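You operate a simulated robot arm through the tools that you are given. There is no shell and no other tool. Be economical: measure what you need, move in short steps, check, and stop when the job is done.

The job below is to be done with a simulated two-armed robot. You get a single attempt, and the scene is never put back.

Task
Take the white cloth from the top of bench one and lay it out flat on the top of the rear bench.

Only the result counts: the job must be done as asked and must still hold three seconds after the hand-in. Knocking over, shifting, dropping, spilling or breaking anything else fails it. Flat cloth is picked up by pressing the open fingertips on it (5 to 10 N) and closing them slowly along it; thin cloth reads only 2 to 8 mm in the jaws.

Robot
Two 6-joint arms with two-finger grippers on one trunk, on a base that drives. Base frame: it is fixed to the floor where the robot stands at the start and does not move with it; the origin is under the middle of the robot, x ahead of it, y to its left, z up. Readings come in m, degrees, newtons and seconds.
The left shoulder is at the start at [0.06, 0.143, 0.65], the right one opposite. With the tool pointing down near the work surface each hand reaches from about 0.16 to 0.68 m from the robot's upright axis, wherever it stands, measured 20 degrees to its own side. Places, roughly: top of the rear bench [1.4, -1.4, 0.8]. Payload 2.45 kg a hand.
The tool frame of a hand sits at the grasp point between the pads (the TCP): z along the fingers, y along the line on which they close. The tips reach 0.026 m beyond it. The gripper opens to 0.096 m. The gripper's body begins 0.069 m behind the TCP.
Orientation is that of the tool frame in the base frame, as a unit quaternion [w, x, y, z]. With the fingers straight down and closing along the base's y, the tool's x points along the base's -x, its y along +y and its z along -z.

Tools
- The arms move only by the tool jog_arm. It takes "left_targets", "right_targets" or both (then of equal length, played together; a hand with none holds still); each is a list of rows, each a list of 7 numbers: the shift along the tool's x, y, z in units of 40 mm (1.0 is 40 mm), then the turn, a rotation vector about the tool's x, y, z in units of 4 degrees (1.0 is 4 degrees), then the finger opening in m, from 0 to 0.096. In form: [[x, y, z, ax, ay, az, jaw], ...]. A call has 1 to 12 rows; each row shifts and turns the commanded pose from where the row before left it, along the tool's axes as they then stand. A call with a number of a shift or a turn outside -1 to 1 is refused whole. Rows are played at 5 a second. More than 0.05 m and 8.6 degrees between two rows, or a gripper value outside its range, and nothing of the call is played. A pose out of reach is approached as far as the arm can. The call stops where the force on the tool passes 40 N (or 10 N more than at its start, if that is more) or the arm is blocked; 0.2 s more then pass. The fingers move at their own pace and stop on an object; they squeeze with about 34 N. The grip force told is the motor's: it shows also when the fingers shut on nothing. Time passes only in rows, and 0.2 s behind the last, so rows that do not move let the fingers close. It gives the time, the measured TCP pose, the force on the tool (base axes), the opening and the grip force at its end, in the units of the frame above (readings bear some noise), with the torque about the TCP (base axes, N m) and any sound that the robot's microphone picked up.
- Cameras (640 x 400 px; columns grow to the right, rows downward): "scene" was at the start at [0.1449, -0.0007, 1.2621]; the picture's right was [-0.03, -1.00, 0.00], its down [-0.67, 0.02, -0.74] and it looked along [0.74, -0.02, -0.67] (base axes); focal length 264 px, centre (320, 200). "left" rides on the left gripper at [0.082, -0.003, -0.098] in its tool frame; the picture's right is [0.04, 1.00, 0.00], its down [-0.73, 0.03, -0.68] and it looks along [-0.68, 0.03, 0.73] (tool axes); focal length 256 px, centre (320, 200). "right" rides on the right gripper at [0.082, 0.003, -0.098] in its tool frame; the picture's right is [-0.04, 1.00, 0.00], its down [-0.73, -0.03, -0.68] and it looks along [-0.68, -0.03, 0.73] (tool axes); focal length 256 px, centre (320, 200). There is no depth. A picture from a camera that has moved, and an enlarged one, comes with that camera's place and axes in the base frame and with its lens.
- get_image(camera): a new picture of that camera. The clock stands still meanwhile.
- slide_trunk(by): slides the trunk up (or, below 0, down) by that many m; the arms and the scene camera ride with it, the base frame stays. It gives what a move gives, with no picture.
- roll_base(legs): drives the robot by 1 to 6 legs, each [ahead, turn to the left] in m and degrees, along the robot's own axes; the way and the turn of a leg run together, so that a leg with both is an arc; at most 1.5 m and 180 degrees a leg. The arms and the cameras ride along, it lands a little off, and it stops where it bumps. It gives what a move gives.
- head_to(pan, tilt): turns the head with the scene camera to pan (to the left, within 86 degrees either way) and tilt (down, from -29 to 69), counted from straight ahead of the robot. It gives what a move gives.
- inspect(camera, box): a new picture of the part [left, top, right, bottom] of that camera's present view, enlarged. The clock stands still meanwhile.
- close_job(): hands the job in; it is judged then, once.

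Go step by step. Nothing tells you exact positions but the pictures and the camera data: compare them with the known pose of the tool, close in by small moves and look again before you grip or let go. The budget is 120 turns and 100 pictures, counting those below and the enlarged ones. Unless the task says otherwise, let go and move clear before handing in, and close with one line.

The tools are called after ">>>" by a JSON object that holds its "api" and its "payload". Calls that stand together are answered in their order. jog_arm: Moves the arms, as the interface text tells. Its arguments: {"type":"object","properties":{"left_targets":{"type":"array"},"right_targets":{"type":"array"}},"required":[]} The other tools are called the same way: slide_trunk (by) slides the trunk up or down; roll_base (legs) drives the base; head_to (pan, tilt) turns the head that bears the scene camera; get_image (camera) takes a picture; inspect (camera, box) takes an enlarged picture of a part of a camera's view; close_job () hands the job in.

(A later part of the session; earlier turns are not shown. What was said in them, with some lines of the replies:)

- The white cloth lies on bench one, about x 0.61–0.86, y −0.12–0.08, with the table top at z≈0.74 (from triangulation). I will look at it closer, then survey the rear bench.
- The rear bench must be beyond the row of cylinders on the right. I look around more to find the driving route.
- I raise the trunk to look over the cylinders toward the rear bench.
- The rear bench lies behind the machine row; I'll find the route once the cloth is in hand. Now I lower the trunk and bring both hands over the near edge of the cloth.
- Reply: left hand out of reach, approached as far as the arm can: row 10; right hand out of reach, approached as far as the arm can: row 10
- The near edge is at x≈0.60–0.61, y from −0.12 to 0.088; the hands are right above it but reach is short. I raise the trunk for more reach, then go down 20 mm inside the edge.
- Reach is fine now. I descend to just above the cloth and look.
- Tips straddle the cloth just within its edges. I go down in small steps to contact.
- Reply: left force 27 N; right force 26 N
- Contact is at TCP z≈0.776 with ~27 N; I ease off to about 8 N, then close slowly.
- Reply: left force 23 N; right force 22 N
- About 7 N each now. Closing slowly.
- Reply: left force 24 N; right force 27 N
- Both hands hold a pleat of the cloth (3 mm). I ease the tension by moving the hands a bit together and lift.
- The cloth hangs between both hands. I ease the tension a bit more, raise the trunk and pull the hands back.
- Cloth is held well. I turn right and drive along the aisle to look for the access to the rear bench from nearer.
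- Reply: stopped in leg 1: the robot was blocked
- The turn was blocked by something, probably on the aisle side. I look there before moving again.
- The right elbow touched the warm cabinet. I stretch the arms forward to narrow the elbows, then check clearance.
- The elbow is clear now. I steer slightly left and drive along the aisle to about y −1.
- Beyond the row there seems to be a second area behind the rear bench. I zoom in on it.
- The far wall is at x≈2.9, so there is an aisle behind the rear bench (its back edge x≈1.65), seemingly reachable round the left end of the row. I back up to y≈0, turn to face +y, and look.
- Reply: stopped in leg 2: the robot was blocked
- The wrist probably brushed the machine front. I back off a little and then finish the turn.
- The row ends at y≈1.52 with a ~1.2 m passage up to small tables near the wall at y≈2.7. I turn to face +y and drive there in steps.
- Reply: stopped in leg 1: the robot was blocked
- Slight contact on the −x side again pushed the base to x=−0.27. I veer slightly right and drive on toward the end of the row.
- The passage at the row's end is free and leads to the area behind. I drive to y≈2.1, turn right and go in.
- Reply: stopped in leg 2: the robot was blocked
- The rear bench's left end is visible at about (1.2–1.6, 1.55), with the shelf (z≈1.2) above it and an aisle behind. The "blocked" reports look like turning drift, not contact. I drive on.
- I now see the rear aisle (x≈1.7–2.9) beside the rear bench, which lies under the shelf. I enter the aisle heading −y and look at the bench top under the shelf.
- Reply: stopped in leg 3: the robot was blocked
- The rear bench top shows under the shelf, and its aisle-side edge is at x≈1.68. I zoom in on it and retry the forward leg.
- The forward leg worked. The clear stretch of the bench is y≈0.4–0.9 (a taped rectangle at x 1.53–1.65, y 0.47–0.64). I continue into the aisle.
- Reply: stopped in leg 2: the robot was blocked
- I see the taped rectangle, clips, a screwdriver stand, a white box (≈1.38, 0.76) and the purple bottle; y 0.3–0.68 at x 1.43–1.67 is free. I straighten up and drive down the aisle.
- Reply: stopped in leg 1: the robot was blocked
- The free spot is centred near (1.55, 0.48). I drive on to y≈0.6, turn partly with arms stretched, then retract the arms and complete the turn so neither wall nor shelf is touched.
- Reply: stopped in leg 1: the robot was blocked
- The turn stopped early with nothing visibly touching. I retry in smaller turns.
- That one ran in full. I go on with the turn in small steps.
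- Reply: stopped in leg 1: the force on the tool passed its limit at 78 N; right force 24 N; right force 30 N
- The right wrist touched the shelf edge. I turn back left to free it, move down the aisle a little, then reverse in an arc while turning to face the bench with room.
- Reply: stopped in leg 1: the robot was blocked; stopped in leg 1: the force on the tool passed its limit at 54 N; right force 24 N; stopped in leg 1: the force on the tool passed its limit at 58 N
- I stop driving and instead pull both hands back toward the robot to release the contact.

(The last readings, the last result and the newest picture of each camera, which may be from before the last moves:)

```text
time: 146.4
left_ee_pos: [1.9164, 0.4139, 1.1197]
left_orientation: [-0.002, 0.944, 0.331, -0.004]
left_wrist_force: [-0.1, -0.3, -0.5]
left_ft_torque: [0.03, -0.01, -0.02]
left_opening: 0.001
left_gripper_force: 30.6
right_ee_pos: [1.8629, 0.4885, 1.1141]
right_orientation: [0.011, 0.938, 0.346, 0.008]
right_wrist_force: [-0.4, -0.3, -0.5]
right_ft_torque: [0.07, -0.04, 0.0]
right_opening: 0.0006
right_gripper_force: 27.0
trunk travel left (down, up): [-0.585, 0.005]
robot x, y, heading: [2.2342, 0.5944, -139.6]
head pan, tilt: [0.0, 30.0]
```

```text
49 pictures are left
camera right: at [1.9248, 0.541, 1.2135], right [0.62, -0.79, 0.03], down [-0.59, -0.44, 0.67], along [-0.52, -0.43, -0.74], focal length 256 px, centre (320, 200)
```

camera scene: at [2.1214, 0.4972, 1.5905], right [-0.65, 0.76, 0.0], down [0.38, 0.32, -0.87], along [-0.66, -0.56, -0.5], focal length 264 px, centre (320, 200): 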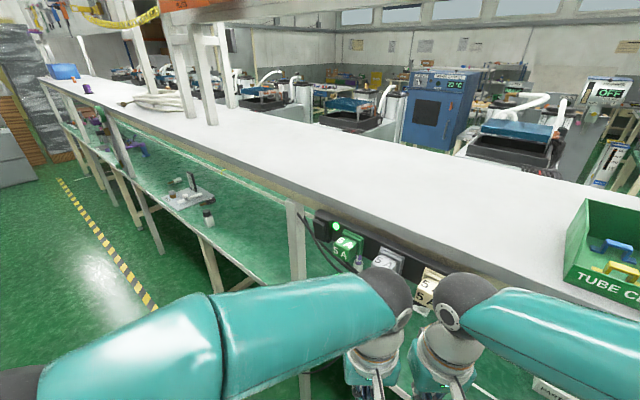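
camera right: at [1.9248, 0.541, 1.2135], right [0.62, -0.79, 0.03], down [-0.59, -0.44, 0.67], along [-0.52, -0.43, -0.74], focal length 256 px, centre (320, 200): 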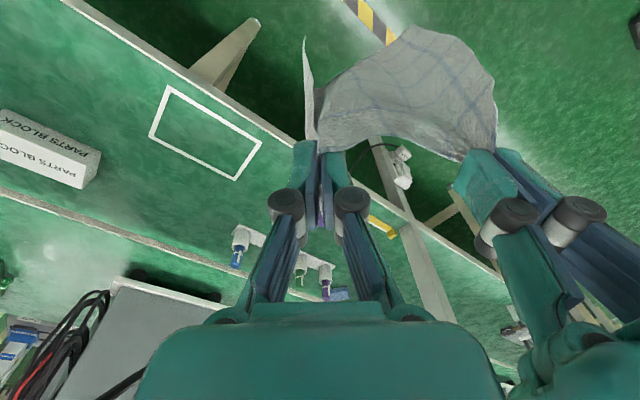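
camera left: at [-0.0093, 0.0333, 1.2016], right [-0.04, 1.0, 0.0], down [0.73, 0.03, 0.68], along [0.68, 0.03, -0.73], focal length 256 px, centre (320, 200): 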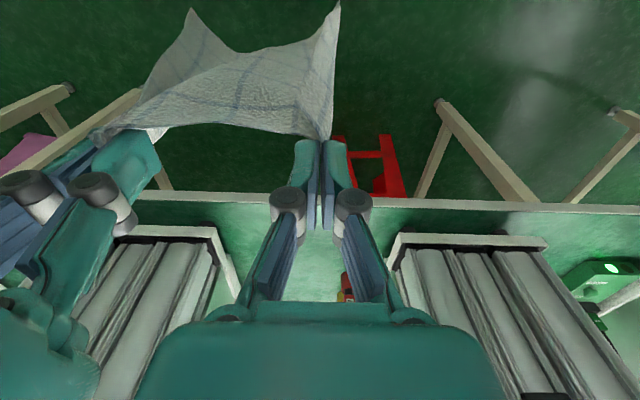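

The contact is released and both hands hold. I lower the trunk so wrists stay under the shelf and its socket strip, then continue the turn in small steps.

>>> {"api": "slide_trunk", "payload": {"by": -0.25}}

>>> {"api": "roll_base", "payload": {"legs": [[0, -20]]}}

>>> {"api": "head_to", "payload": {"pan": 0, "tilt": 35}}

>>> {"api": "get_image", "payload": {"camera": "scene"}}

```text
time: 149.0
left_ee_pos: [1.9172, 0.4135, 0.8702]
left_orientation: [-0.002, 0.944, 0.331, -0.004]
left_wrist_force: [-0.4, -0.1, -0.5]
left_ft_torque: [0.03, -0.01, -0.01]
left_opening: 0.0012
left_gripper_force: 30.6
right_ee_pos: [1.8632, 0.4886, 0.8641]
right_orientation: [0.012, 0.938, 0.346, 0.007]
right_wrist_force: [1.1, -2.7, -0.4]
right_ft_torque: [0.08, 0.06, 0.02]
right_opening: 0.0046
right_gripper_force: 30.8
trunk travel left (down, up): [-0.335, 0.255]
robot x, y, heading: [2.2373, 0.5953, -139.3]
head pan, tilt: [0.0, 30.0]
```

```text
time: 150.7
left_ee_pos: [1.8694, 0.5383, 0.8696]
left_orientation: [-0.002, 0.988, 0.156, -0.004]
left_wrist_force: [-0.1, 0.7, 0.0]
left_ft_torque: [0.0, -0.02, 0.02]
left_opening: 0.0009
left_gripper_force: 30.6
right_ee_pos: [1.846, 0.6268, 0.8646]
right_orientation: [0.013, 0.985, 0.171, 0.006]
right_wrist_force: [-0.4, -0.9, 2.0]
right_ft_torque: [0.3, -0.05, -0.03]
right_opening: 0.0002
right_gripper_force: 27.8
trunk travel left (down, up): [-0.335, 0.255]
robot x, y, heading: [2.238, 0.5795, -160.3]
head pan, tilt: [0.0, 30.0]
```

```text
time: 151.3
left_ee_pos: [1.8704, 0.5356, 0.8704]
left_orientation: [-0.002, 0.988, 0.155, -0.004]
left_wrist_force: [0.2, -0.3, 0.6]
left_ft_torque: [0.02, 0.01, 0.01]
left_opening: 0.001
left_gripper_force: 30.4
right_ee_pos: [1.8459, 0.6271, 0.8642]
right_orientation: [0.013, 0.985, 0.171, 0.006]
right_wrist_force: [-0.3, -0.3, 0.2]
right_ft_torque: [-0.15, 0.03, -0.01]
right_opening: 0.0038
right_gripper_force: 38.9
trunk travel left (down, up): [-0.335, 0.255]
robot x, y, heading: [2.239, 0.5826, -160.3]
head pan, tilt: [0.0, 35.0]
```

```text
48 pictures are left
camera scene: at [2.0973, 0.5329, 1.3329], right [-0.34, 0.94, 0.0], down [0.54, 0.19, -0.82], along [-0.77, -0.28, -0.57], focal length 264 px, centre (320, 200)
```

scene: 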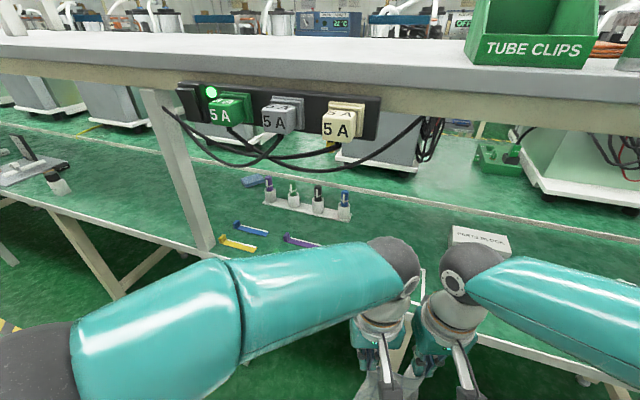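

The view is clear: sockets with cables hang at the shelf edge around y 0.2–0.47, so I will work at y≈0.55, low. I finish the turn.

>>> {"api": "roll_base", "payload": {"legs": [[0, -20]]}}

>>> {"api": "jog_arm", "payload": {"left_targets": [[0, 0.8, -0.2, 0, 0, 0, 0], [0, 0.8, 0, 0, 0, 0, 0], [0, 0.8, 0, 0, 0, 0, 0], [0, 0, 0, 0, 0, 0, 0]], "right_targets": [[0, 0.8, -0.3, 0, 0, 0, 0], [0, 0.8, 0, 0, 0, 0, 0], [0, 0.8, 0, 0, 0, 0, 0], [0, 0, 0, 0, 0, 0, 0]]}}

>>> {"api": "get_image", "payload": {"camera": "scene"}}

>>> {"api": "get_image", "payload": {"camera": "left"}}

```text
time: 152.9
left_ee_pos: [1.8765, 0.6628, 0.8694]
left_orientation: [-0.003, 1.0, -0.014, -0.004]
left_wrist_force: [0.4, 1.2, 0.2]
left_ft_torque: [0.02, -0.03, 0.03]
left_opening: 0.0013
left_gripper_force: 31.6
right_ee_pos: [1.8829, 0.753, 0.8642]
right_orientation: [0.014, 1.0, 0.002, 0.004]
right_wrist_force: [-4.4, -3.8, -1.5]
right_ft_torque: [0.05, -0.22, 0.02]
right_opening: 0.0009
right_gripper_force: 27.2
trunk travel left (down, up): [-0.335, 0.255]
robot x, y, heading: [2.2345, 0.5681, -180.1]
head pan, tilt: [0.0, 35.0]
```

```text
time: 153.9
left_ee_pos: [1.8713, 0.5636, 0.8797]
left_orientation: [-0.003, 1.0, -0.013, -0.003]
left_wrist_force: [0.0, 0.0, -1.1]
left_ft_torque: [0.02, -0.03, 0.0]
left_opening: 0.0009
left_gripper_force: 30.5
right_ee_pos: [1.8838, 0.6559, 0.8799]
right_orientation: [0.014, 1.0, 0.002, 0.004]
right_wrist_force: [-0.9, -0.1, -0.5]
right_ft_torque: [0.04, -0.05, 0.01]
right_opening: 0.0019
right_gripper_force: 29.3
trunk travel left (down, up): [-0.335, 0.255]
robot x, y, heading: [2.2348, 0.5687, -179.8]
head pan, tilt: [0.0, 35.0]
```

```text
47 pictures are left
camera scene: at [2.0879, 0.5715, 1.3328], right [0.0, 1.0, 0.0], down [0.57, 0.0, -0.82], along [-0.82, 0.0, -0.57], focal length 264 px, centre (320, 200)
```

scene: 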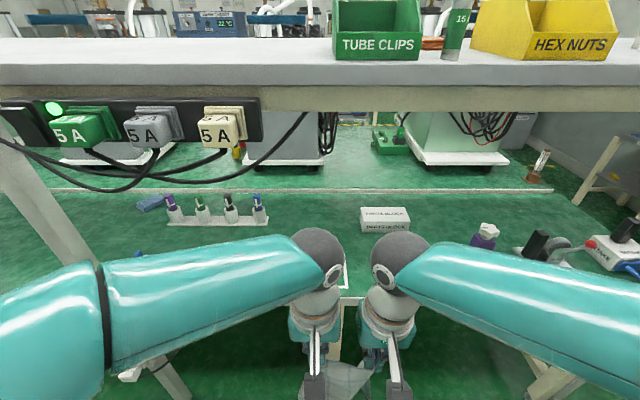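

```text
46 pictures are left
camera left: at [1.9539, 0.5656, 0.9773], right [0.01, -1.0, -0.01], down [-0.73, -0.01, 0.68], along [-0.68, 0.0, -0.73], focal length 256 px, centre (320, 200)
```

left: 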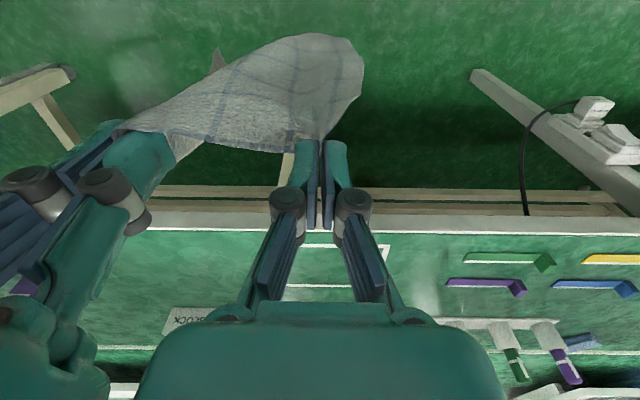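

The gap on the bench between the screwdriver stand (y<0.39) and the parts block (y>0.71) is centred at y≈0.55. I move closer, shift the hands there and tilt the fingers forward 20° for reach.

>>> {"api": "roll_base", "payload": {"legs": [[0.12, 0]]}}

>>> {"api": "jog_arm", "payload": {"left_targets": [[0, 0.7, 0, 0, 0, 0, 0], [0, 0.95, 0, 0, 0, 0, 0], [0, 0, 0, 0, -1, 0, 0], [0, 0, 0, 0, -1, 0, 0], [0, 0, 0, 0, -1, 0, 0], [0, 0, 0, 0, -1, 0, 0], [0, 0, 0, 0, -1, 0, 0], [0, 0, 0, 0, 0, 0, 0]], "right_targets": [[-0.15, 0.6, 0, 0, 0, 0, 0], [-0.15, 0.7, 0, 0, 0, 0, 0], [0, 0, 0, 0, -1, 0, 0], [0, 0, 0, 0, -1, 0, 0], [0, 0, 0, 0, -1, 0, 0], [0, 0, 0, 0, -1, 0, 0], [0, 0, 0, 0, -1, 0, 0], [0, 0, 0, 0, 0, 0, 0]]}}

>>> {"api": "get_image", "payload": {"camera": "scene"}}

>>> {"api": "get_image", "payload": {"camera": "left"}}

```text
time: 155.1
left_ee_pos: [1.7487, 0.5651, 0.8795]
left_orientation: [-0.003, 1.0, -0.016, -0.003]
left_wrist_force: [0.1, 0.3, -0.2]
left_ft_torque: [0.01, 0.01, 0.04]
left_opening: 0.0012
left_gripper_force: 30.2
right_ee_pos: [1.7614, 0.6589, 0.88]
right_orientation: [0.014, 1.0, 0.001, 0.003]
right_wrist_force: [-1.6, 4.9, 0.5]
right_ft_torque: [0.05, 0.0, 0.04]
right_opening: 0.0005
right_gripper_force: 28.0
trunk travel left (down, up): [-0.335, 0.255]
robot x, y, heading: [2.1143, 0.5687, 179.5]
head pan, tilt: [0.0, 35.0]
```

```text
time: 156.9
left_ee_pos: [1.7494, 0.4975, 0.8802]
left_orientation: [-0.006, 0.984, -0.015, -0.178]
left_wrist_force: [0.2, 9.1, 0.4]
left_ft_torque: [0.23, -0.04, -0.07]
left_opening: 0.0015
left_gripper_force: 30.6
right_ee_pos: [1.7478, 0.6059, 0.8829]
right_orientation: [0.015, 0.985, -0.002, -0.171]
right_wrist_force: [-1.6, -9.9, -0.7]
right_ft_torque: [-0.21, 0.05, -0.06]
right_opening: 0.0028
right_gripper_force: 30.9
trunk travel left (down, up): [-0.335, 0.255]
robot x, y, heading: [2.112, 0.5671, 180.1]
head pan, tilt: [0.0, 35.0]
```

```text
45 pictures are left
camera scene: at [1.9666, 0.5722, 1.3328], right [0.0, 1.0, 0.0], down [0.57, 0.0, -0.82], along [-0.82, 0.0, -0.57], focal length 264 px, centre (320, 200)
```

scene: 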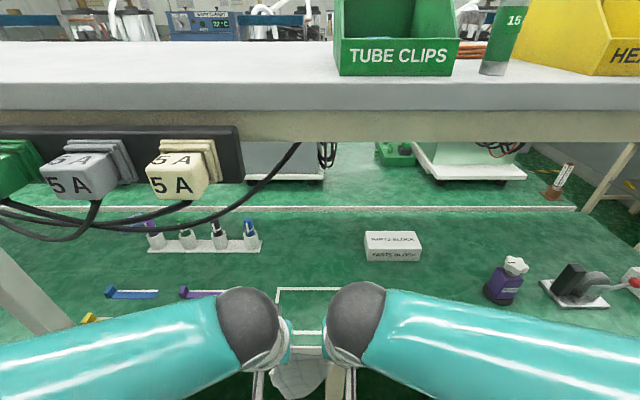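

```text
44 pictures are left
camera left: at [1.8595, 0.4998, 0.9439], right [0.01, -1.0, -0.02], down [-0.45, -0.02, 0.89], along [-0.89, 0.0, -0.45], focal length 256 px, centre (320, 200)
```

left: 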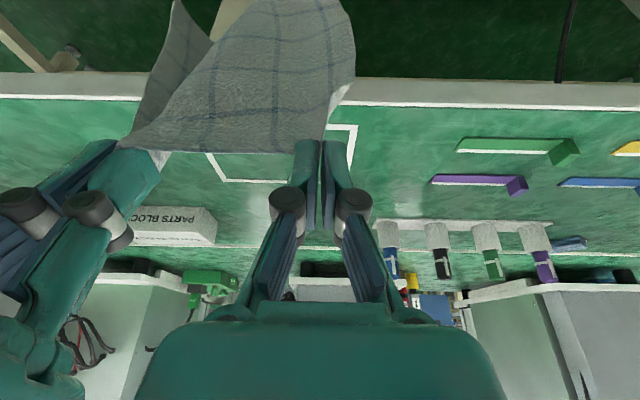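

Everything is aligned (hands at y≈0.50 and 0.61). Now I draw the cloth in over the bench edge while lowering, so it trails flat behind the hands.

>>> {"api": "jog_arm", "payload": {"left_targets": [[-0.624, 0, 0.48, 0, 0, 0, 0], [-0.624, 0, 0.48, 0, 0, 0, 0], [-0.624, 0, 0.48, 0, 0, 0, 0], [-0.624, 0, 0.48, 0, 0, 0, 0], [-0.624, 0, 0.48, 0, 0, 0, 0], [-0.624, 0, 0.48, 0, 0, 0, 0], [0, 0, 0, 0, 0, 0, 0]], "right_targets": [[-0.624, 0, 0.48, 0, 0, 0, 0], [-0.624, 0, 0.48, 0, 0, 0, 0], [-0.624, 0, 0.48, 0, 0, 0, 0], [-0.624, 0, 0.48, 0, 0, 0, 0], [-0.624, 0, 0.48, 0, 0, 0, 0], [-0.624, 0, 0.48, 0, 0, 0, 0], [0, 0, 0, 0, 0, 0, 0]]}}

>>> {"api": "get_image", "payload": {"camera": "scene"}}

>>> {"api": "get_image", "payload": {"camera": "left"}}

```text
time: 158.5
left_ee_pos: [1.5687, 0.5052, 0.8214]
left_orientation: [-0.005, 0.984, -0.014, -0.177]
left_wrist_force: [-0.2, 0.0, -0.6]
left_ft_torque: [0.0, 0.0, -0.01]
left_opening: 0.0013
left_gripper_force: 30.5
right_ee_pos: [1.5676, 0.6016, 0.8248]
right_orientation: [0.014, 0.985, -0.002, -0.17]
right_wrist_force: [0.5, -2.7, 1.8]
right_ft_torque: [0.13, 0.01, -0.01]
right_opening: 0.0005
right_gripper_force: 27.7
trunk travel left (down, up): [-0.335, 0.255]
robot x, y, heading: [2.1151, 0.5714, 179.9]
head pan, tilt: [0.0, 35.0]
```

```text
43 pictures are left
camera scene: at [1.9667, 0.5721, 1.3329], right [0.0, 1.0, 0.0], down [0.57, 0.0, -0.82], along [-0.82, 0.0, -0.57], focal length 264 px, centre (320, 200)
```

scene: 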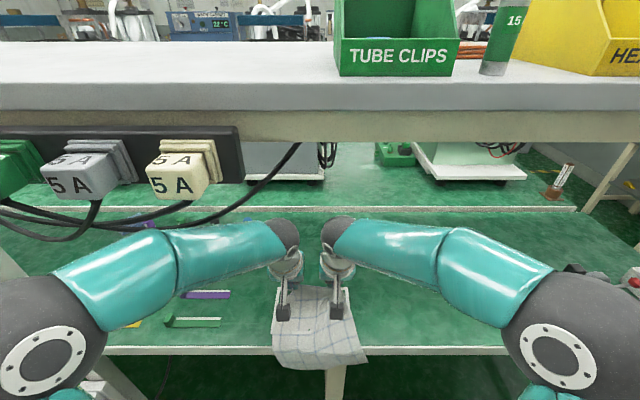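

```text
42 pictures are left
camera left: at [1.6777, 0.5056, 0.8856], right [0.01, -1.0, -0.02], down [-0.45, -0.02, 0.89], along [-0.89, 0.0, -0.45], focal length 256 px, centre (320, 200)
```

left: 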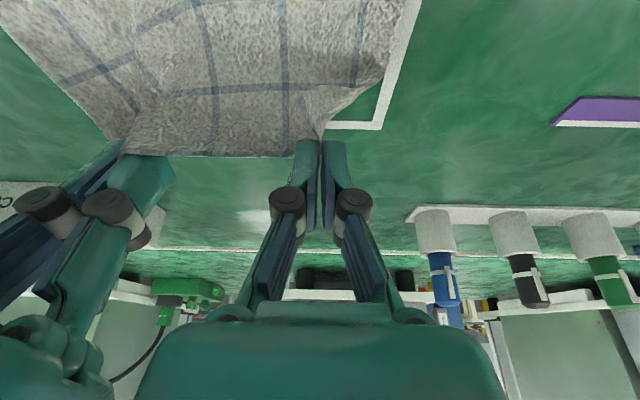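

The cloth follows beautifully. I continue inward to x≈1.435 and low.

>>> {"api": "jog_arm", "payload": {"left_targets": [[-0.57, 0.03, 0.394, 0, 0, 0, 0], [-0.57, 0.03, 0.394, 0, 0, 0, 0], [-0.57, 0.03, 0.394, 0, 0, 0, 0], [-0.57, 0.03, 0.394, 0, 0, 0, 0], [-0.57, 0.03, 0.394, 0, 0, 0, 0], [0, 0, 0, 0, 0, 0, 0]], "right_targets": [[-0.57, -0.03, 0.4, 0, 0, 0, 0], [-0.57, -0.03, 0.4, 0, 0, 0, 0], [-0.57, -0.03, 0.4, 0, 0, 0, 0], [-0.57, -0.03, 0.4, 0, 0, 0, 0], [-0.57, -0.03, 0.4, 0, 0, 0, 0], [0, 0, 0, 0, 0, 0, 0]]}}

>>> {"api": "get_image", "payload": {"camera": "scene"}}

>>> {"api": "get_image", "payload": {"camera": "left"}}

```text
time: 159.9
left_ee_pos: [1.4339, 0.5011, 0.7884]
left_orientation: [-0.007, 0.984, -0.015, -0.176]
left_wrist_force: [0.9, 7.4, -0.1]
left_ft_torque: [0.18, -0.03, -0.06]
left_opening: 0.0012
left_gripper_force: 31.6
right_ee_pos: [1.4356, 0.6072, 0.7873]
right_orientation: [0.015, 0.985, -0.002, -0.17]
right_wrist_force: [0.3, -6.0, 2.3]
right_ft_torque: [-0.18, 0.07, -0.05]
right_opening: 0.0022
right_gripper_force: 34.8
trunk travel left (down, up): [-0.335, 0.255]
robot x, y, heading: [2.1138, 0.5706, 180.0]
head pan, tilt: [0.0, 35.0]
```

```text
41 pictures are left
camera scene: at [1.9664, 0.572, 1.3328], right [0.0, 1.0, 0.0], down [0.57, 0.0, -0.82], along [-0.82, 0.0, -0.57], focal length 264 px, centre (320, 200)
```

scene: 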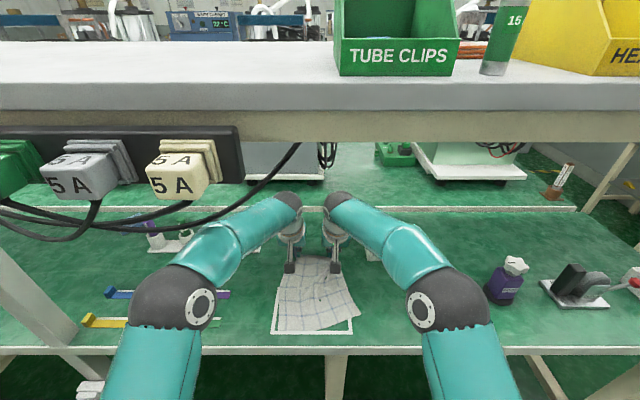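

```text
40 pictures are left
camera left: at [1.5444, 0.5026, 0.8528], right [0.01, -1.0, -0.02], down [-0.45, -0.02, 0.89], along [-0.89, 0.0, -0.45], focal length 256 px, centre (320, 200)
```

left: 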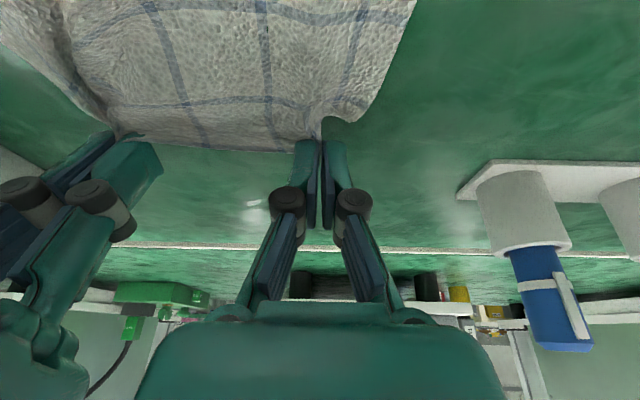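

The whole cloth lies on the bench. I look closer before lowering the last bit and letting go.

>>> {"api": "inspect", "payload": {"camera": "scene", "box": [220, 220, 420, 360]}}

>>> {"api": "jog_arm", "payload": {"left_targets": [[0.07, 0, 0.2, 0, 0, 0, 0], [0, 0, 0, 0, 0, 0, 0]], "right_targets": [[0.07, 0, 0.2, 0, 0, 0, 0], [0, 0, 0, 0, 0, 0, 0]]}}

```text
2.86 times, centred on (320, 290) of scene
camera zoom: at [1.9664, 0.572, 1.3328], right [0.0, 1.0, 0.0], down [0.57, 0.0, -0.82], along [-0.82, 0.0, -0.57], focal length 755 px, centre (320, -57)
```

zoom: 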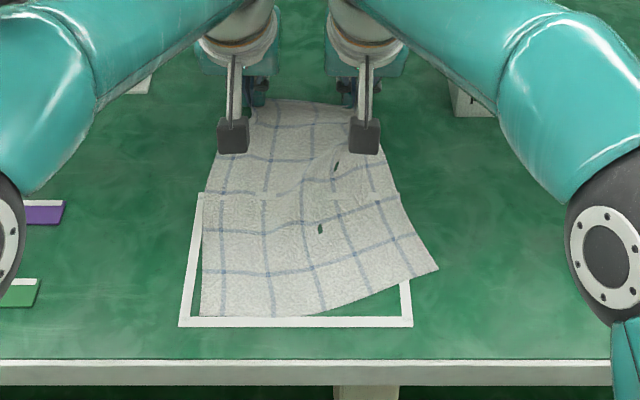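

```text
time: 160.5
left_ee_pos: [1.4333, 0.5021, 0.7842]
left_orientation: [-0.007, 0.984, -0.014, -0.18]
left_wrist_force: [1.5, 5.0, 12.3]
left_ft_torque: [0.18, -0.01, -0.08]
left_opening: 0.0014
left_gripper_force: 30.4
right_ee_pos: [1.4356, 0.6072, 0.7796]
right_orientation: [0.015, 0.985, -0.002, -0.172]
right_wrist_force: [-1.7, -7.3, 7.2]
right_ft_torque: [-0.15, -0.16, -0.06]
right_opening: 0.0037
right_gripper_force: 35.7
trunk travel left (down, up): [-0.335, 0.255]
robot x, y, heading: [2.1124, 0.5705, 180.2]
head pan, tilt: [0.0, 35.0]
```

Tips touch the bench with ~10 N. I open slowly under that light pressure so the pleats spread out again.

>>> {"api": "jog_arm", "payload": {"left_targets": [[0, 0, 0, 0, 0, 0, 0.006], [0, 0, 0, 0, 0, 0, 0.01], [0, 0, 0, 0, 0, 0, 0.014], [0, 0, 0, 0, 0, 0, 0.018], [0, 0, 0, 0, 0, 0, 0.022], [0, 0, 0, 0, 0, 0, 0.026], [0, 0, 0, 0, 0, 0, 0.03], [0, 0, 0, 0, 0, 0, 0.034], [0, 0, 0, 0, 0, 0, 0.038], [0, 0, 0, 0, 0, 0, 0.042], [0, 0, 0, 0, 0, 0, 0.042]], "right_targets": [[0, 0, 0, 0, 0, 0, 0.006], [0, 0, 0, 0, 0, 0, 0.01], [0, 0, 0, 0, 0, 0, 0.014], [0, 0, 0, 0, 0, 0, 0.018], [0, 0, 0, 0, 0, 0, 0.022], [0, 0, 0, 0, 0, 0, 0.026], [0, 0, 0, 0, 0, 0, 0.03], [0, 0, 0, 0, 0, 0, 0.034], [0, 0, 0, 0, 0, 0, 0.038], [0, 0, 0, 0, 0, 0, 0.042], [0, 0, 0, 0, 0, 0, 0.042]]}}

>>> {"api": "get_image", "payload": {"camera": "left"}}

>>> {"api": "get_image", "payload": {"camera": "right"}}

>>> {"api": "inspect", "payload": {"camera": "scene", "box": [220, 220, 420, 360]}}

```text
time: 162.9
left_ee_pos: [1.4336, 0.5008, 0.7804]
left_orientation: [-0.005, 0.984, -0.014, -0.177]
left_wrist_force: [-0.2, 0.0, 0.1]
left_ft_torque: [0.01, -0.03, -0.01]
left_opening: 0.0422
left_gripper_force: 0.0
right_ee_pos: [1.436, 0.6076, 0.778]
right_orientation: [0.014, 0.986, -0.002, -0.169]
right_wrist_force: [0.8, 0.1, 1.5]
right_ft_torque: [0.05, 0.02, -0.02]
right_opening: 0.0426
right_gripper_force: 0.0
trunk travel left (down, up): [-0.335, 0.255]
robot x, y, heading: [2.1159, 0.567, 180.1]
head pan, tilt: [0.0, 35.0]
```

```text
38 pictures are left
camera left: at [1.544, 0.5026, 0.8445], right [0.01, -1.0, -0.02], down [-0.45, -0.02, 0.89], along [-0.89, 0.0, -0.45], focal length 256 px, centre (320, 200)
```

left: 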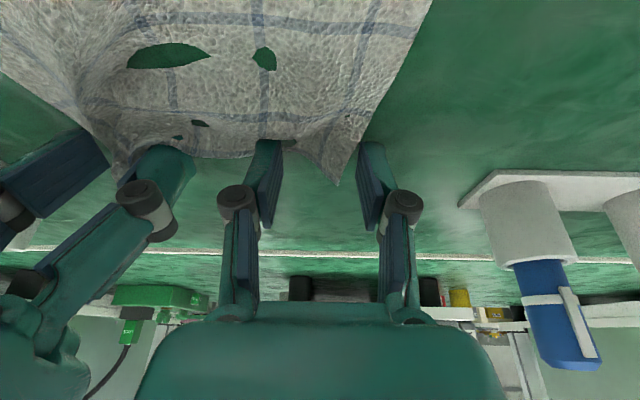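

```text
37 pictures are left
camera right: at [1.5454, 0.6067, 0.8441], right [-0.04, -1.0, 0.04], down [-0.46, 0.05, 0.88], along [-0.89, 0.01, -0.47], focal length 256 px, centre (320, 200)
```

right: 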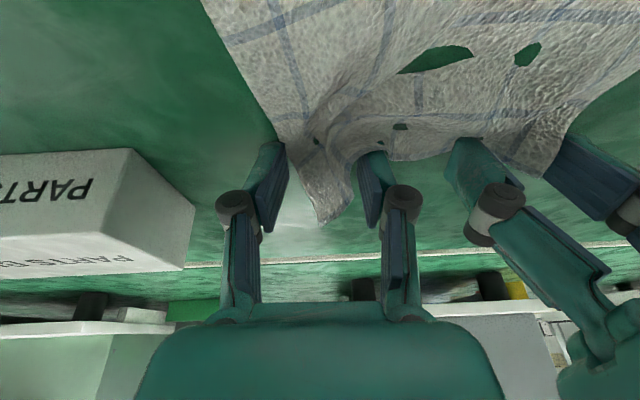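

```text
2.86 times, centred on (320, 290) of scene
camera zoom: at [1.9661, 0.572, 1.3328], right [0.0, 1.0, 0.0], down [0.57, 0.0, -0.82], along [-0.82, 0.0, -0.57], focal length 755 px, centre (320, -57)
```

zoom: 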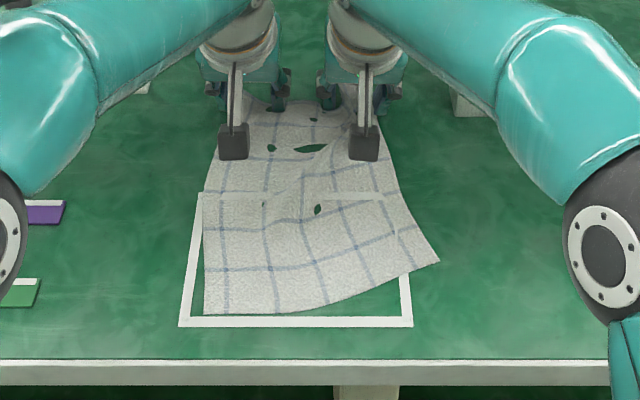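

Released. I lift the hands straight up a little and look at the lay of the cloth.

>>> {"api": "jog_arm", "payload": {"left_targets": [[-0.17, 0, -0.47, 0, 0, 0, 0.06], [-0.34, 0, -0.94, 0, 0, 0, 0.06], [-0.34, 0, -0.94, 0, 0, 0, 0.06], [0, 0, 0, 0, 0, 0, 0.06]], "right_targets": [[-0.17, 0, -0.47, 0, 0, 0, 0.06], [-0.34, 0, -0.94, 0, 0, 0, 0.06], [-0.34, 0, -0.94, 0, 0, 0, 0.06], [0, 0, 0, 0, 0, 0, 0.06]]}}

>>> {"api": "get_image", "payload": {"camera": "left"}}

>>> {"api": "get_image", "payload": {"camera": "right"}}

>>> {"api": "inspect", "payload": {"camera": "scene", "box": [220, 220, 420, 360]}}

```text
time: 163.9
left_ee_pos: [1.4366, 0.5013, 0.8809]
left_orientation: [-0.004, 0.984, -0.014, -0.176]
left_wrist_force: [-0.6, 1.3, -0.4]
left_ft_torque: [0.0, -0.03, -0.01]
left_opening: 0.0602
left_gripper_force: 0.0
right_ee_pos: [1.4357, 0.6111, 0.8778]
right_orientation: [0.014, 0.985, -0.001, -0.17]
right_wrist_force: [-0.4, 0.1, -0.1]
right_ft_torque: [-0.01, -0.03, -0.01]
right_opening: 0.0597
right_gripper_force: 0.1
trunk travel left (down, up): [-0.335, 0.255]
robot x, y, heading: [2.1134, 0.5745, 180.0]
head pan, tilt: [0.0, 35.0]
```

```text
35 pictures are left
camera left: at [1.5468, 0.5038, 0.9445], right [0.01, -1.0, -0.02], down [-0.45, -0.02, 0.89], along [-0.89, 0.0, -0.45], focal length 256 px, centre (320, 200)
```

left: 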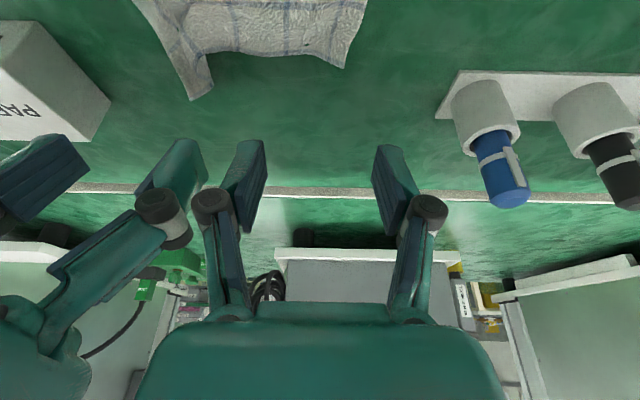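

```text
34 pictures are left
camera right: at [1.545, 0.6103, 0.9439], right [-0.04, -1.0, 0.04], down [-0.46, 0.05, 0.88], along [-0.88, 0.01, -0.47], focal length 256 px, centre (320, 200)
```

right: 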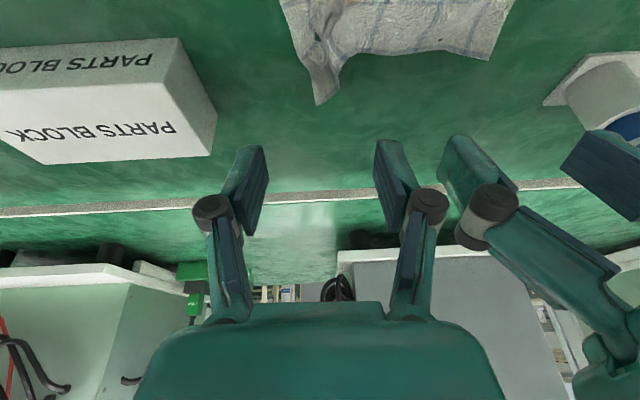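

```text
2.86 times, centred on (320, 290) of scene
camera zoom: at [1.9658, 0.5721, 1.3327], right [0.0, 1.0, 0.0], down [0.57, 0.0, -0.82], along [-0.82, 0.0, -0.57], focal length 755 px, centre (320, -57)
```

zoom: 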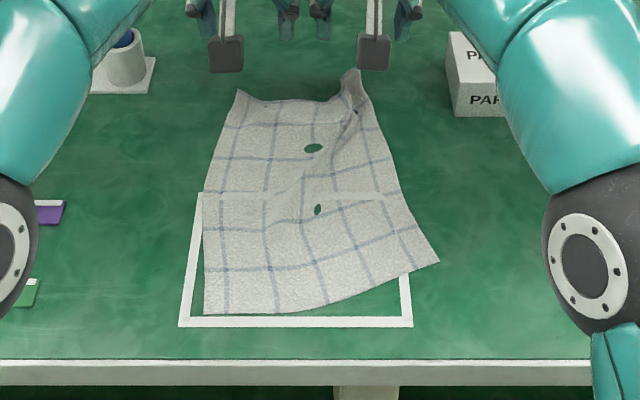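

The cloth is down; only its right far part is gathered in a ridge. I'll hold the left side down with the left fingertips and brush the right far corner outward (+y) with the right fingertips.

>>> {"api": "jog_arm", "payload": {"left_targets": [[0, -0.25, 0, 0, 0, 0, 0], [0.34, 0, 0.94, 0, 0, 0, 0], [0.34, 0, 0.94, 0, 0, 0, 0], [0.07, 0, 0.19, 0, 0, 0, 0], [0, 0, 0, 0, 0, 0, 0]], "right_targets": [[0, -0.38, 0, 0, 0, 0, 0], [0.34, 0, 0.94, 0, 0, 0, 0], [0.34, 0, 0.94, 0, 0, 0, 0], [0.07, 0, 0.19, 0, 0, 0, 0], [0, 0, 0, 0, 0, 0, 0]]}}

>>> {"api": "get_image", "payload": {"camera": "right"}}

```text
time: 165.1
left_ee_pos: [1.4344, 0.5148, 0.7917]
left_orientation: [-0.005, 0.984, -0.014, -0.177]
left_wrist_force: [-0.1, -0.3, 0.1]
left_ft_torque: [-0.01, 0.01, -0.02]
left_opening: 0.0
left_gripper_force: 28.6
right_ee_pos: [1.4346, 0.6232, 0.7897]
right_orientation: [0.013, 0.986, -0.003, -0.169]
right_wrist_force: [0.1, -0.2, 1.0]
right_ft_torque: [-0.01, 0.02, -0.02]
right_opening: 0.0
right_gripper_force: 28.4
trunk travel left (down, up): [-0.335, 0.255]
robot x, y, heading: [2.1157, 0.5692, 180.1]
head pan, tilt: [0.0, 35.0]
```

```text
32 pictures are left
camera right: at [1.5451, 0.622, 0.8556], right [-0.04, -1.0, 0.04], down [-0.46, 0.05, 0.88], along [-0.88, 0.01, -0.47], focal length 256 px, centre (320, 200)
```

right: 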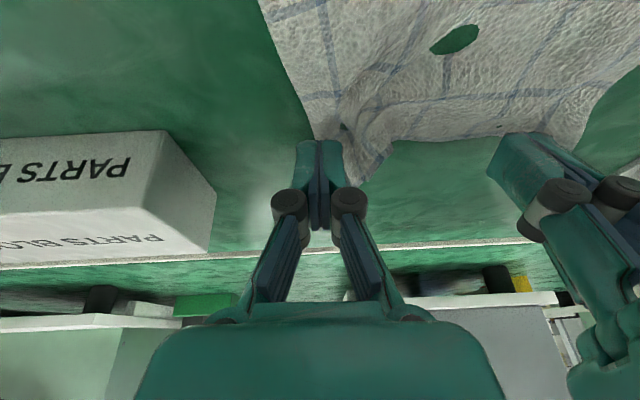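

The tips are just at the corner; I step 15 mm back onto the cloth and then press lightly.

>>> {"api": "jog_arm", "payload": {"left_targets": [[0.35, 0, -0.128, 0, 0, 0, 0], [0.08, 0, 0.22, 0, 0, 0, 0], [0, 0, 0, 0, 0, 0, 0]], "right_targets": [[0.38, 0, -0.14, 0, 0, 0, 0], [0.08, 0, 0.22, 0, 0, 0, 0], [0, 0, 0, 0, 0, 0, 0]]}}

```text
time: 165.9
left_ee_pos: [1.4469, 0.5138, 0.7813]
left_orientation: [-0.005, 0.984, -0.014, -0.178]
left_wrist_force: [-0.9, 0.4, 0.0]
left_ft_torque: [0.0, 0.02, 0.03]
left_opening: 0.0
left_gripper_force: 28.3
right_ee_pos: [1.4506, 0.6233, 0.7797]
right_orientation: [0.014, 0.985, -0.002, -0.17]
right_wrist_force: [-0.1, 0.6, -0.3]
right_ft_torque: [0.02, 0.0, 0.02]
right_opening: 0.0003
right_gripper_force: 28.6
trunk travel left (down, up): [-0.335, 0.255]
robot x, y, heading: [2.1123, 0.5734, 180.2]
head pan, tilt: [0.0, 35.0]
```

>>> {"api": "jog_arm", "payload": {"left_targets": [[0.04, 0, 0.1, 0, 0, 0, 0], [0.03, 0, 0.07, 0, 0, 0, 0], [0, 0, 0, 0, 0, 0, 0]], "right_targets": [[0.04, 0, 0.1, 0, 0, 0, 0], [0.03, 0, 0.07, 0, 0, 0, 0], [0, 0, 0, 0, 0, 0, 0]]}}

```text
time: 166.7
left_ee_pos: [1.4494, 0.5138, 0.7793]
left_orientation: [-0.006, 0.984, -0.014, -0.18]
left_wrist_force: [-4.3, 0.4, 7.3]
left_ft_torque: [0.01, 0.05, -0.01]
left_opening: 0.0002
left_gripper_force: 28.3
right_ee_pos: [1.4513, 0.6241, 0.7792]
right_orientation: [0.015, 0.984, -0.002, -0.175]
right_wrist_force: [-5.6, -3.2, 22.8]
right_ft_torque: [-0.01, 0.09, 0.02]
right_opening: 0.0003
right_gripper_force: 28.7
trunk travel left (down, up): [-0.335, 0.255]
robot x, y, heading: [2.1157, 0.5696, 180.2]
head pan, tilt: [0.0, 35.0]
```

Contact on both. I ease the right a little and drag outward slowly.

>>> {"api": "jog_arm", "payload": {"left_targets": [[0, 0, 0, 0, 0, 0, 0], [0, 0.05, 0, 0, 0, 0, 0], [0, 0.05, 0, 0, 0, 0, 0], [0, 0.05, 0, 0, 0, 0, 0], [0, 0.05, 0, 0, 0, 0, 0], [0, 0.05, 0, 0, 0, 0, 0], [0, 0, 0, 0, 0, 0, 0]], "right_targets": [[-0.02, 0, -0.06, 0, 0, 0, 0], [0, -0.22, 0, 0, 0, 0, 0], [0, -0.22, 0, 0, 0, 0, 0], [0, -0.22, 0, 0, 0, 0, 0], [0, -0.22, 0, 0, 0, 0, 0], [0, -0.22, 0, 0, 0, 0, 0], [0, 0, 0, 0, 0, 0, 0]]}}

>>> {"api": "inspect", "payload": {"camera": "scene", "box": [220, 220, 420, 360]}}

>>> {"api": "get_image", "payload": {"camera": "right"}}

```text
time: 168.3
left_ee_pos: [1.4511, 0.5018, 0.7779]
left_orientation: [-0.006, 0.984, -0.015, -0.179]
left_wrist_force: [0.0, 11.4, 17.7]
left_ft_torque: [0.43, -0.06, 0.03]
left_opening: 0.0
left_gripper_force: 28.6
right_ee_pos: [1.453, 0.6662, 0.7786]
right_orientation: [0.016, 0.985, -0.002, -0.173]
right_wrist_force: [-1.2, -14.1, 22.3]
right_ft_torque: [-0.34, -0.05, -0.05]
right_opening: 0.0
right_gripper_force: 28.3
trunk travel left (down, up): [-0.335, 0.255]
robot x, y, heading: [2.1138, 0.5735, 180.0]
head pan, tilt: [0.0, 35.0]
```

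```text
2.86 times, centred on (320, 290) of scene
camera zoom: at [1.9706, 0.5717, 1.3335], right [0.0, 1.0, 0.0], down [0.57, 0.0, -0.82], along [-0.82, 0.0, -0.57], focal length 755 px, centre (320, -57)
```

zoom: 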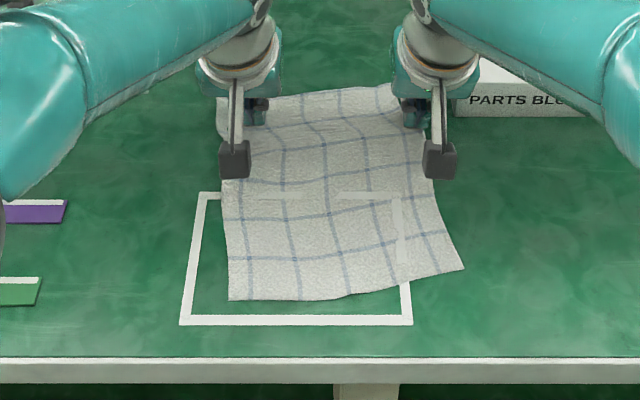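

```text
30 pictures are left
camera right: at [1.5634, 0.666, 0.8433], right [-0.04, -1.0, 0.04], down [-0.46, 0.05, 0.89], along [-0.89, 0.01, -0.46], focal length 256 px, centre (320, 200)
```

right: 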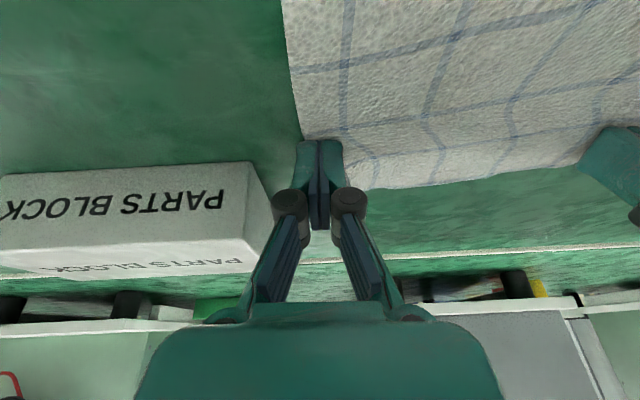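

The cloth is now spread nice and flat. I lift both hands straight up and check.

>>> {"api": "jog_arm", "payload": {"left_targets": [[-0.05, 0, -0.14, 0, 0, 0, 0], [-0.1, 0, -0.3, 0, 0, 0, 0], [-0.34, 0, -0.94, 0, 0, 0, 0], [-0.34, 0, -0.94, 0, 0, 0, 0], [0, 0, 0, 0, 0, 0, 0]], "right_targets": [[-0.05, 0, -0.14, 0, 0, 0, 0], [-0.1, 0, -0.3, 0, 0, 0, 0], [-0.34, 0, -0.94, 0, 0, 0, 0], [-0.34, 0, -0.94, 0, 0, 0, 0], [0, 0, 0, 0, 0, 0, 0]]}}

>>> {"api": "inspect", "payload": {"camera": "scene", "box": [220, 220, 420, 360]}}

```text
time: 169.5
left_ee_pos: [1.449, 0.5017, 0.8762]
left_orientation: [-0.005, 0.984, -0.014, -0.176]
left_wrist_force: [1.4, 0.5, 0.0]
left_ft_torque: [0.03, -0.01, -0.01]
left_opening: 0.0002
left_gripper_force: 28.6
right_ee_pos: [1.4505, 0.6716, 0.8737]
right_orientation: [0.013, 0.985, -0.001, -0.169]
right_wrist_force: [0.2, -0.1, -0.1]
right_ft_torque: [-0.01, 0.0, -0.03]
right_opening: 0.0003
right_gripper_force: 28.3
trunk travel left (down, up): [-0.335, 0.255]
robot x, y, heading: [2.1168, 0.5715, 179.9]
head pan, tilt: [0.0, 35.0]
```

```text
2.86 times, centred on (320, 290) of scene
camera zoom: at [1.9657, 0.5721, 1.3326], right [0.0, 1.0, 0.0], down [0.57, 0.0, -0.82], along [-0.82, 0.0, -0.57], focal length 755 px, centre (320, -57)
```

zoom: 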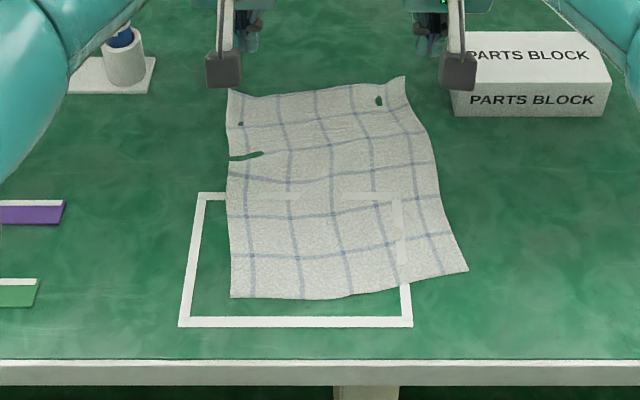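

The cloth lies flat and free on the rear bench. I withdraw the hands back over it at height and away from the bench.

>>> {"api": "jog_arm", "payload": {"left_targets": [[0.85, 0, -0.31, 0, 0, 0, 0], [0.85, 0, -0.31, 0, 0, 0, 0], [0.85, 0, -0.31, 0, 0, 0, 0], [0.85, 0, -0.31, 0, 0, 0, 0], [0.85, 0, -0.31, 0, 0, 0, 0], [0.85, 0, -0.31, 0, 0, 0, 0], [0.85, 0, -0.31, 0, 0, 0, 0], [0, 0, 0, 0, 0, 0, 0]], "right_targets": [[0.85, 0, -0.31, 0, 0, 0, 0], [0.85, 0, -0.31, 0, 0, 0, 0], [0.85, 0, -0.31, 0, 0, 0, 0], [0.85, 0, -0.31, 0, 0, 0, 0], [0.85, 0, -0.31, 0, 0, 0, 0], [0.85, 0, -0.31, 0, 0, 0, 0], [0.85, 0, -0.31, 0, 0, 0, 0], [0, 0, 0, 0, 0, 0, 0]]}}

>>> {"api": "roll_base", "payload": {"legs": [[-0.1, 0]]}}

>>> {"api": "get_image", "payload": {"camera": "scene"}}

```text
time: 171.3
left_ee_pos: [1.7008, 0.4969, 0.8723]
left_orientation: [-0.005, 0.984, -0.014, -0.177]
left_wrist_force: [0.3, -0.7, 0.2]
left_ft_torque: [-0.02, -0.01, 0.0]
left_opening: 0.0
left_gripper_force: 28.4
right_ee_pos: [1.7048, 0.6712, 0.8764]
right_orientation: [0.014, 0.985, -0.001, -0.17]
right_wrist_force: [0.4, 0.9, 1.1]
right_ft_torque: [0.02, 0.03, 0.01]
right_opening: 0.0002
right_gripper_force: 28.3
trunk travel left (down, up): [-0.335, 0.255]
robot x, y, heading: [2.1124, 0.5715, 180.0]
head pan, tilt: [0.0, 35.0]
```

```text
time: 172.5
left_ee_pos: [1.8036, 0.4972, 0.8732]
left_orientation: [-0.005, 0.984, -0.014, -0.178]
left_wrist_force: [0.3, 0.1, 0.0]
left_ft_torque: [-0.02, 0.05, 0.03]
left_opening: 0.0001
left_gripper_force: 28.5
right_ee_pos: [1.8074, 0.6701, 0.8775]
right_orientation: [0.014, 0.985, -0.002, -0.17]
right_wrist_force: [0.6, -0.1, 0.2]
right_ft_torque: [0.02, 0.01, 0.0]
right_opening: 0.0
right_gripper_force: 28.9
trunk travel left (down, up): [-0.335, 0.255]
robot x, y, heading: [2.2156, 0.5727, 180.3]
head pan, tilt: [0.0, 35.0]
```

```text
28 pictures are left
camera scene: at [2.0693, 0.5721, 1.3331], right [0.0, 1.0, 0.0], down [0.57, 0.0, -0.82], along [-0.82, 0.0, -0.57], focal length 264 px, centre (320, 200)
```

scene: 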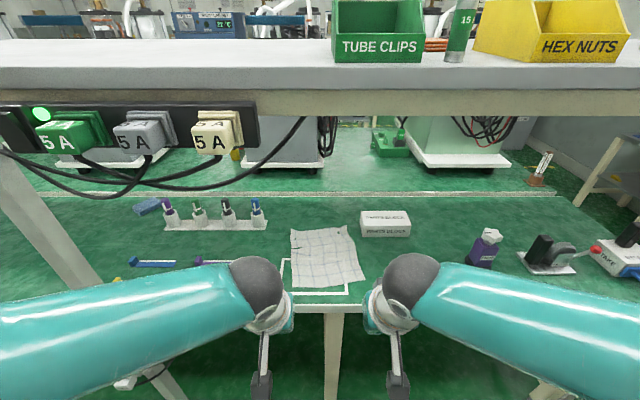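

The cloth lies flat on the rear bench, the hands are empty and clear, and the things around it stand as before. I hand the job in.

>>> {"api": "close_job", "payload": {}}

```text
The job is handed in.
```

The white cloth from bench one now lies flat on top of the rear bench, and both hands are clear of it. On the way in, the right wrist pressed against the shelf edge above the rear bench several times (up to 78 N). The later pictures show nothing moved there. Some base turns also stopped as "blocked" near the warm cabinet and bench one. I saw no damage, but I did not go back to check those spots.
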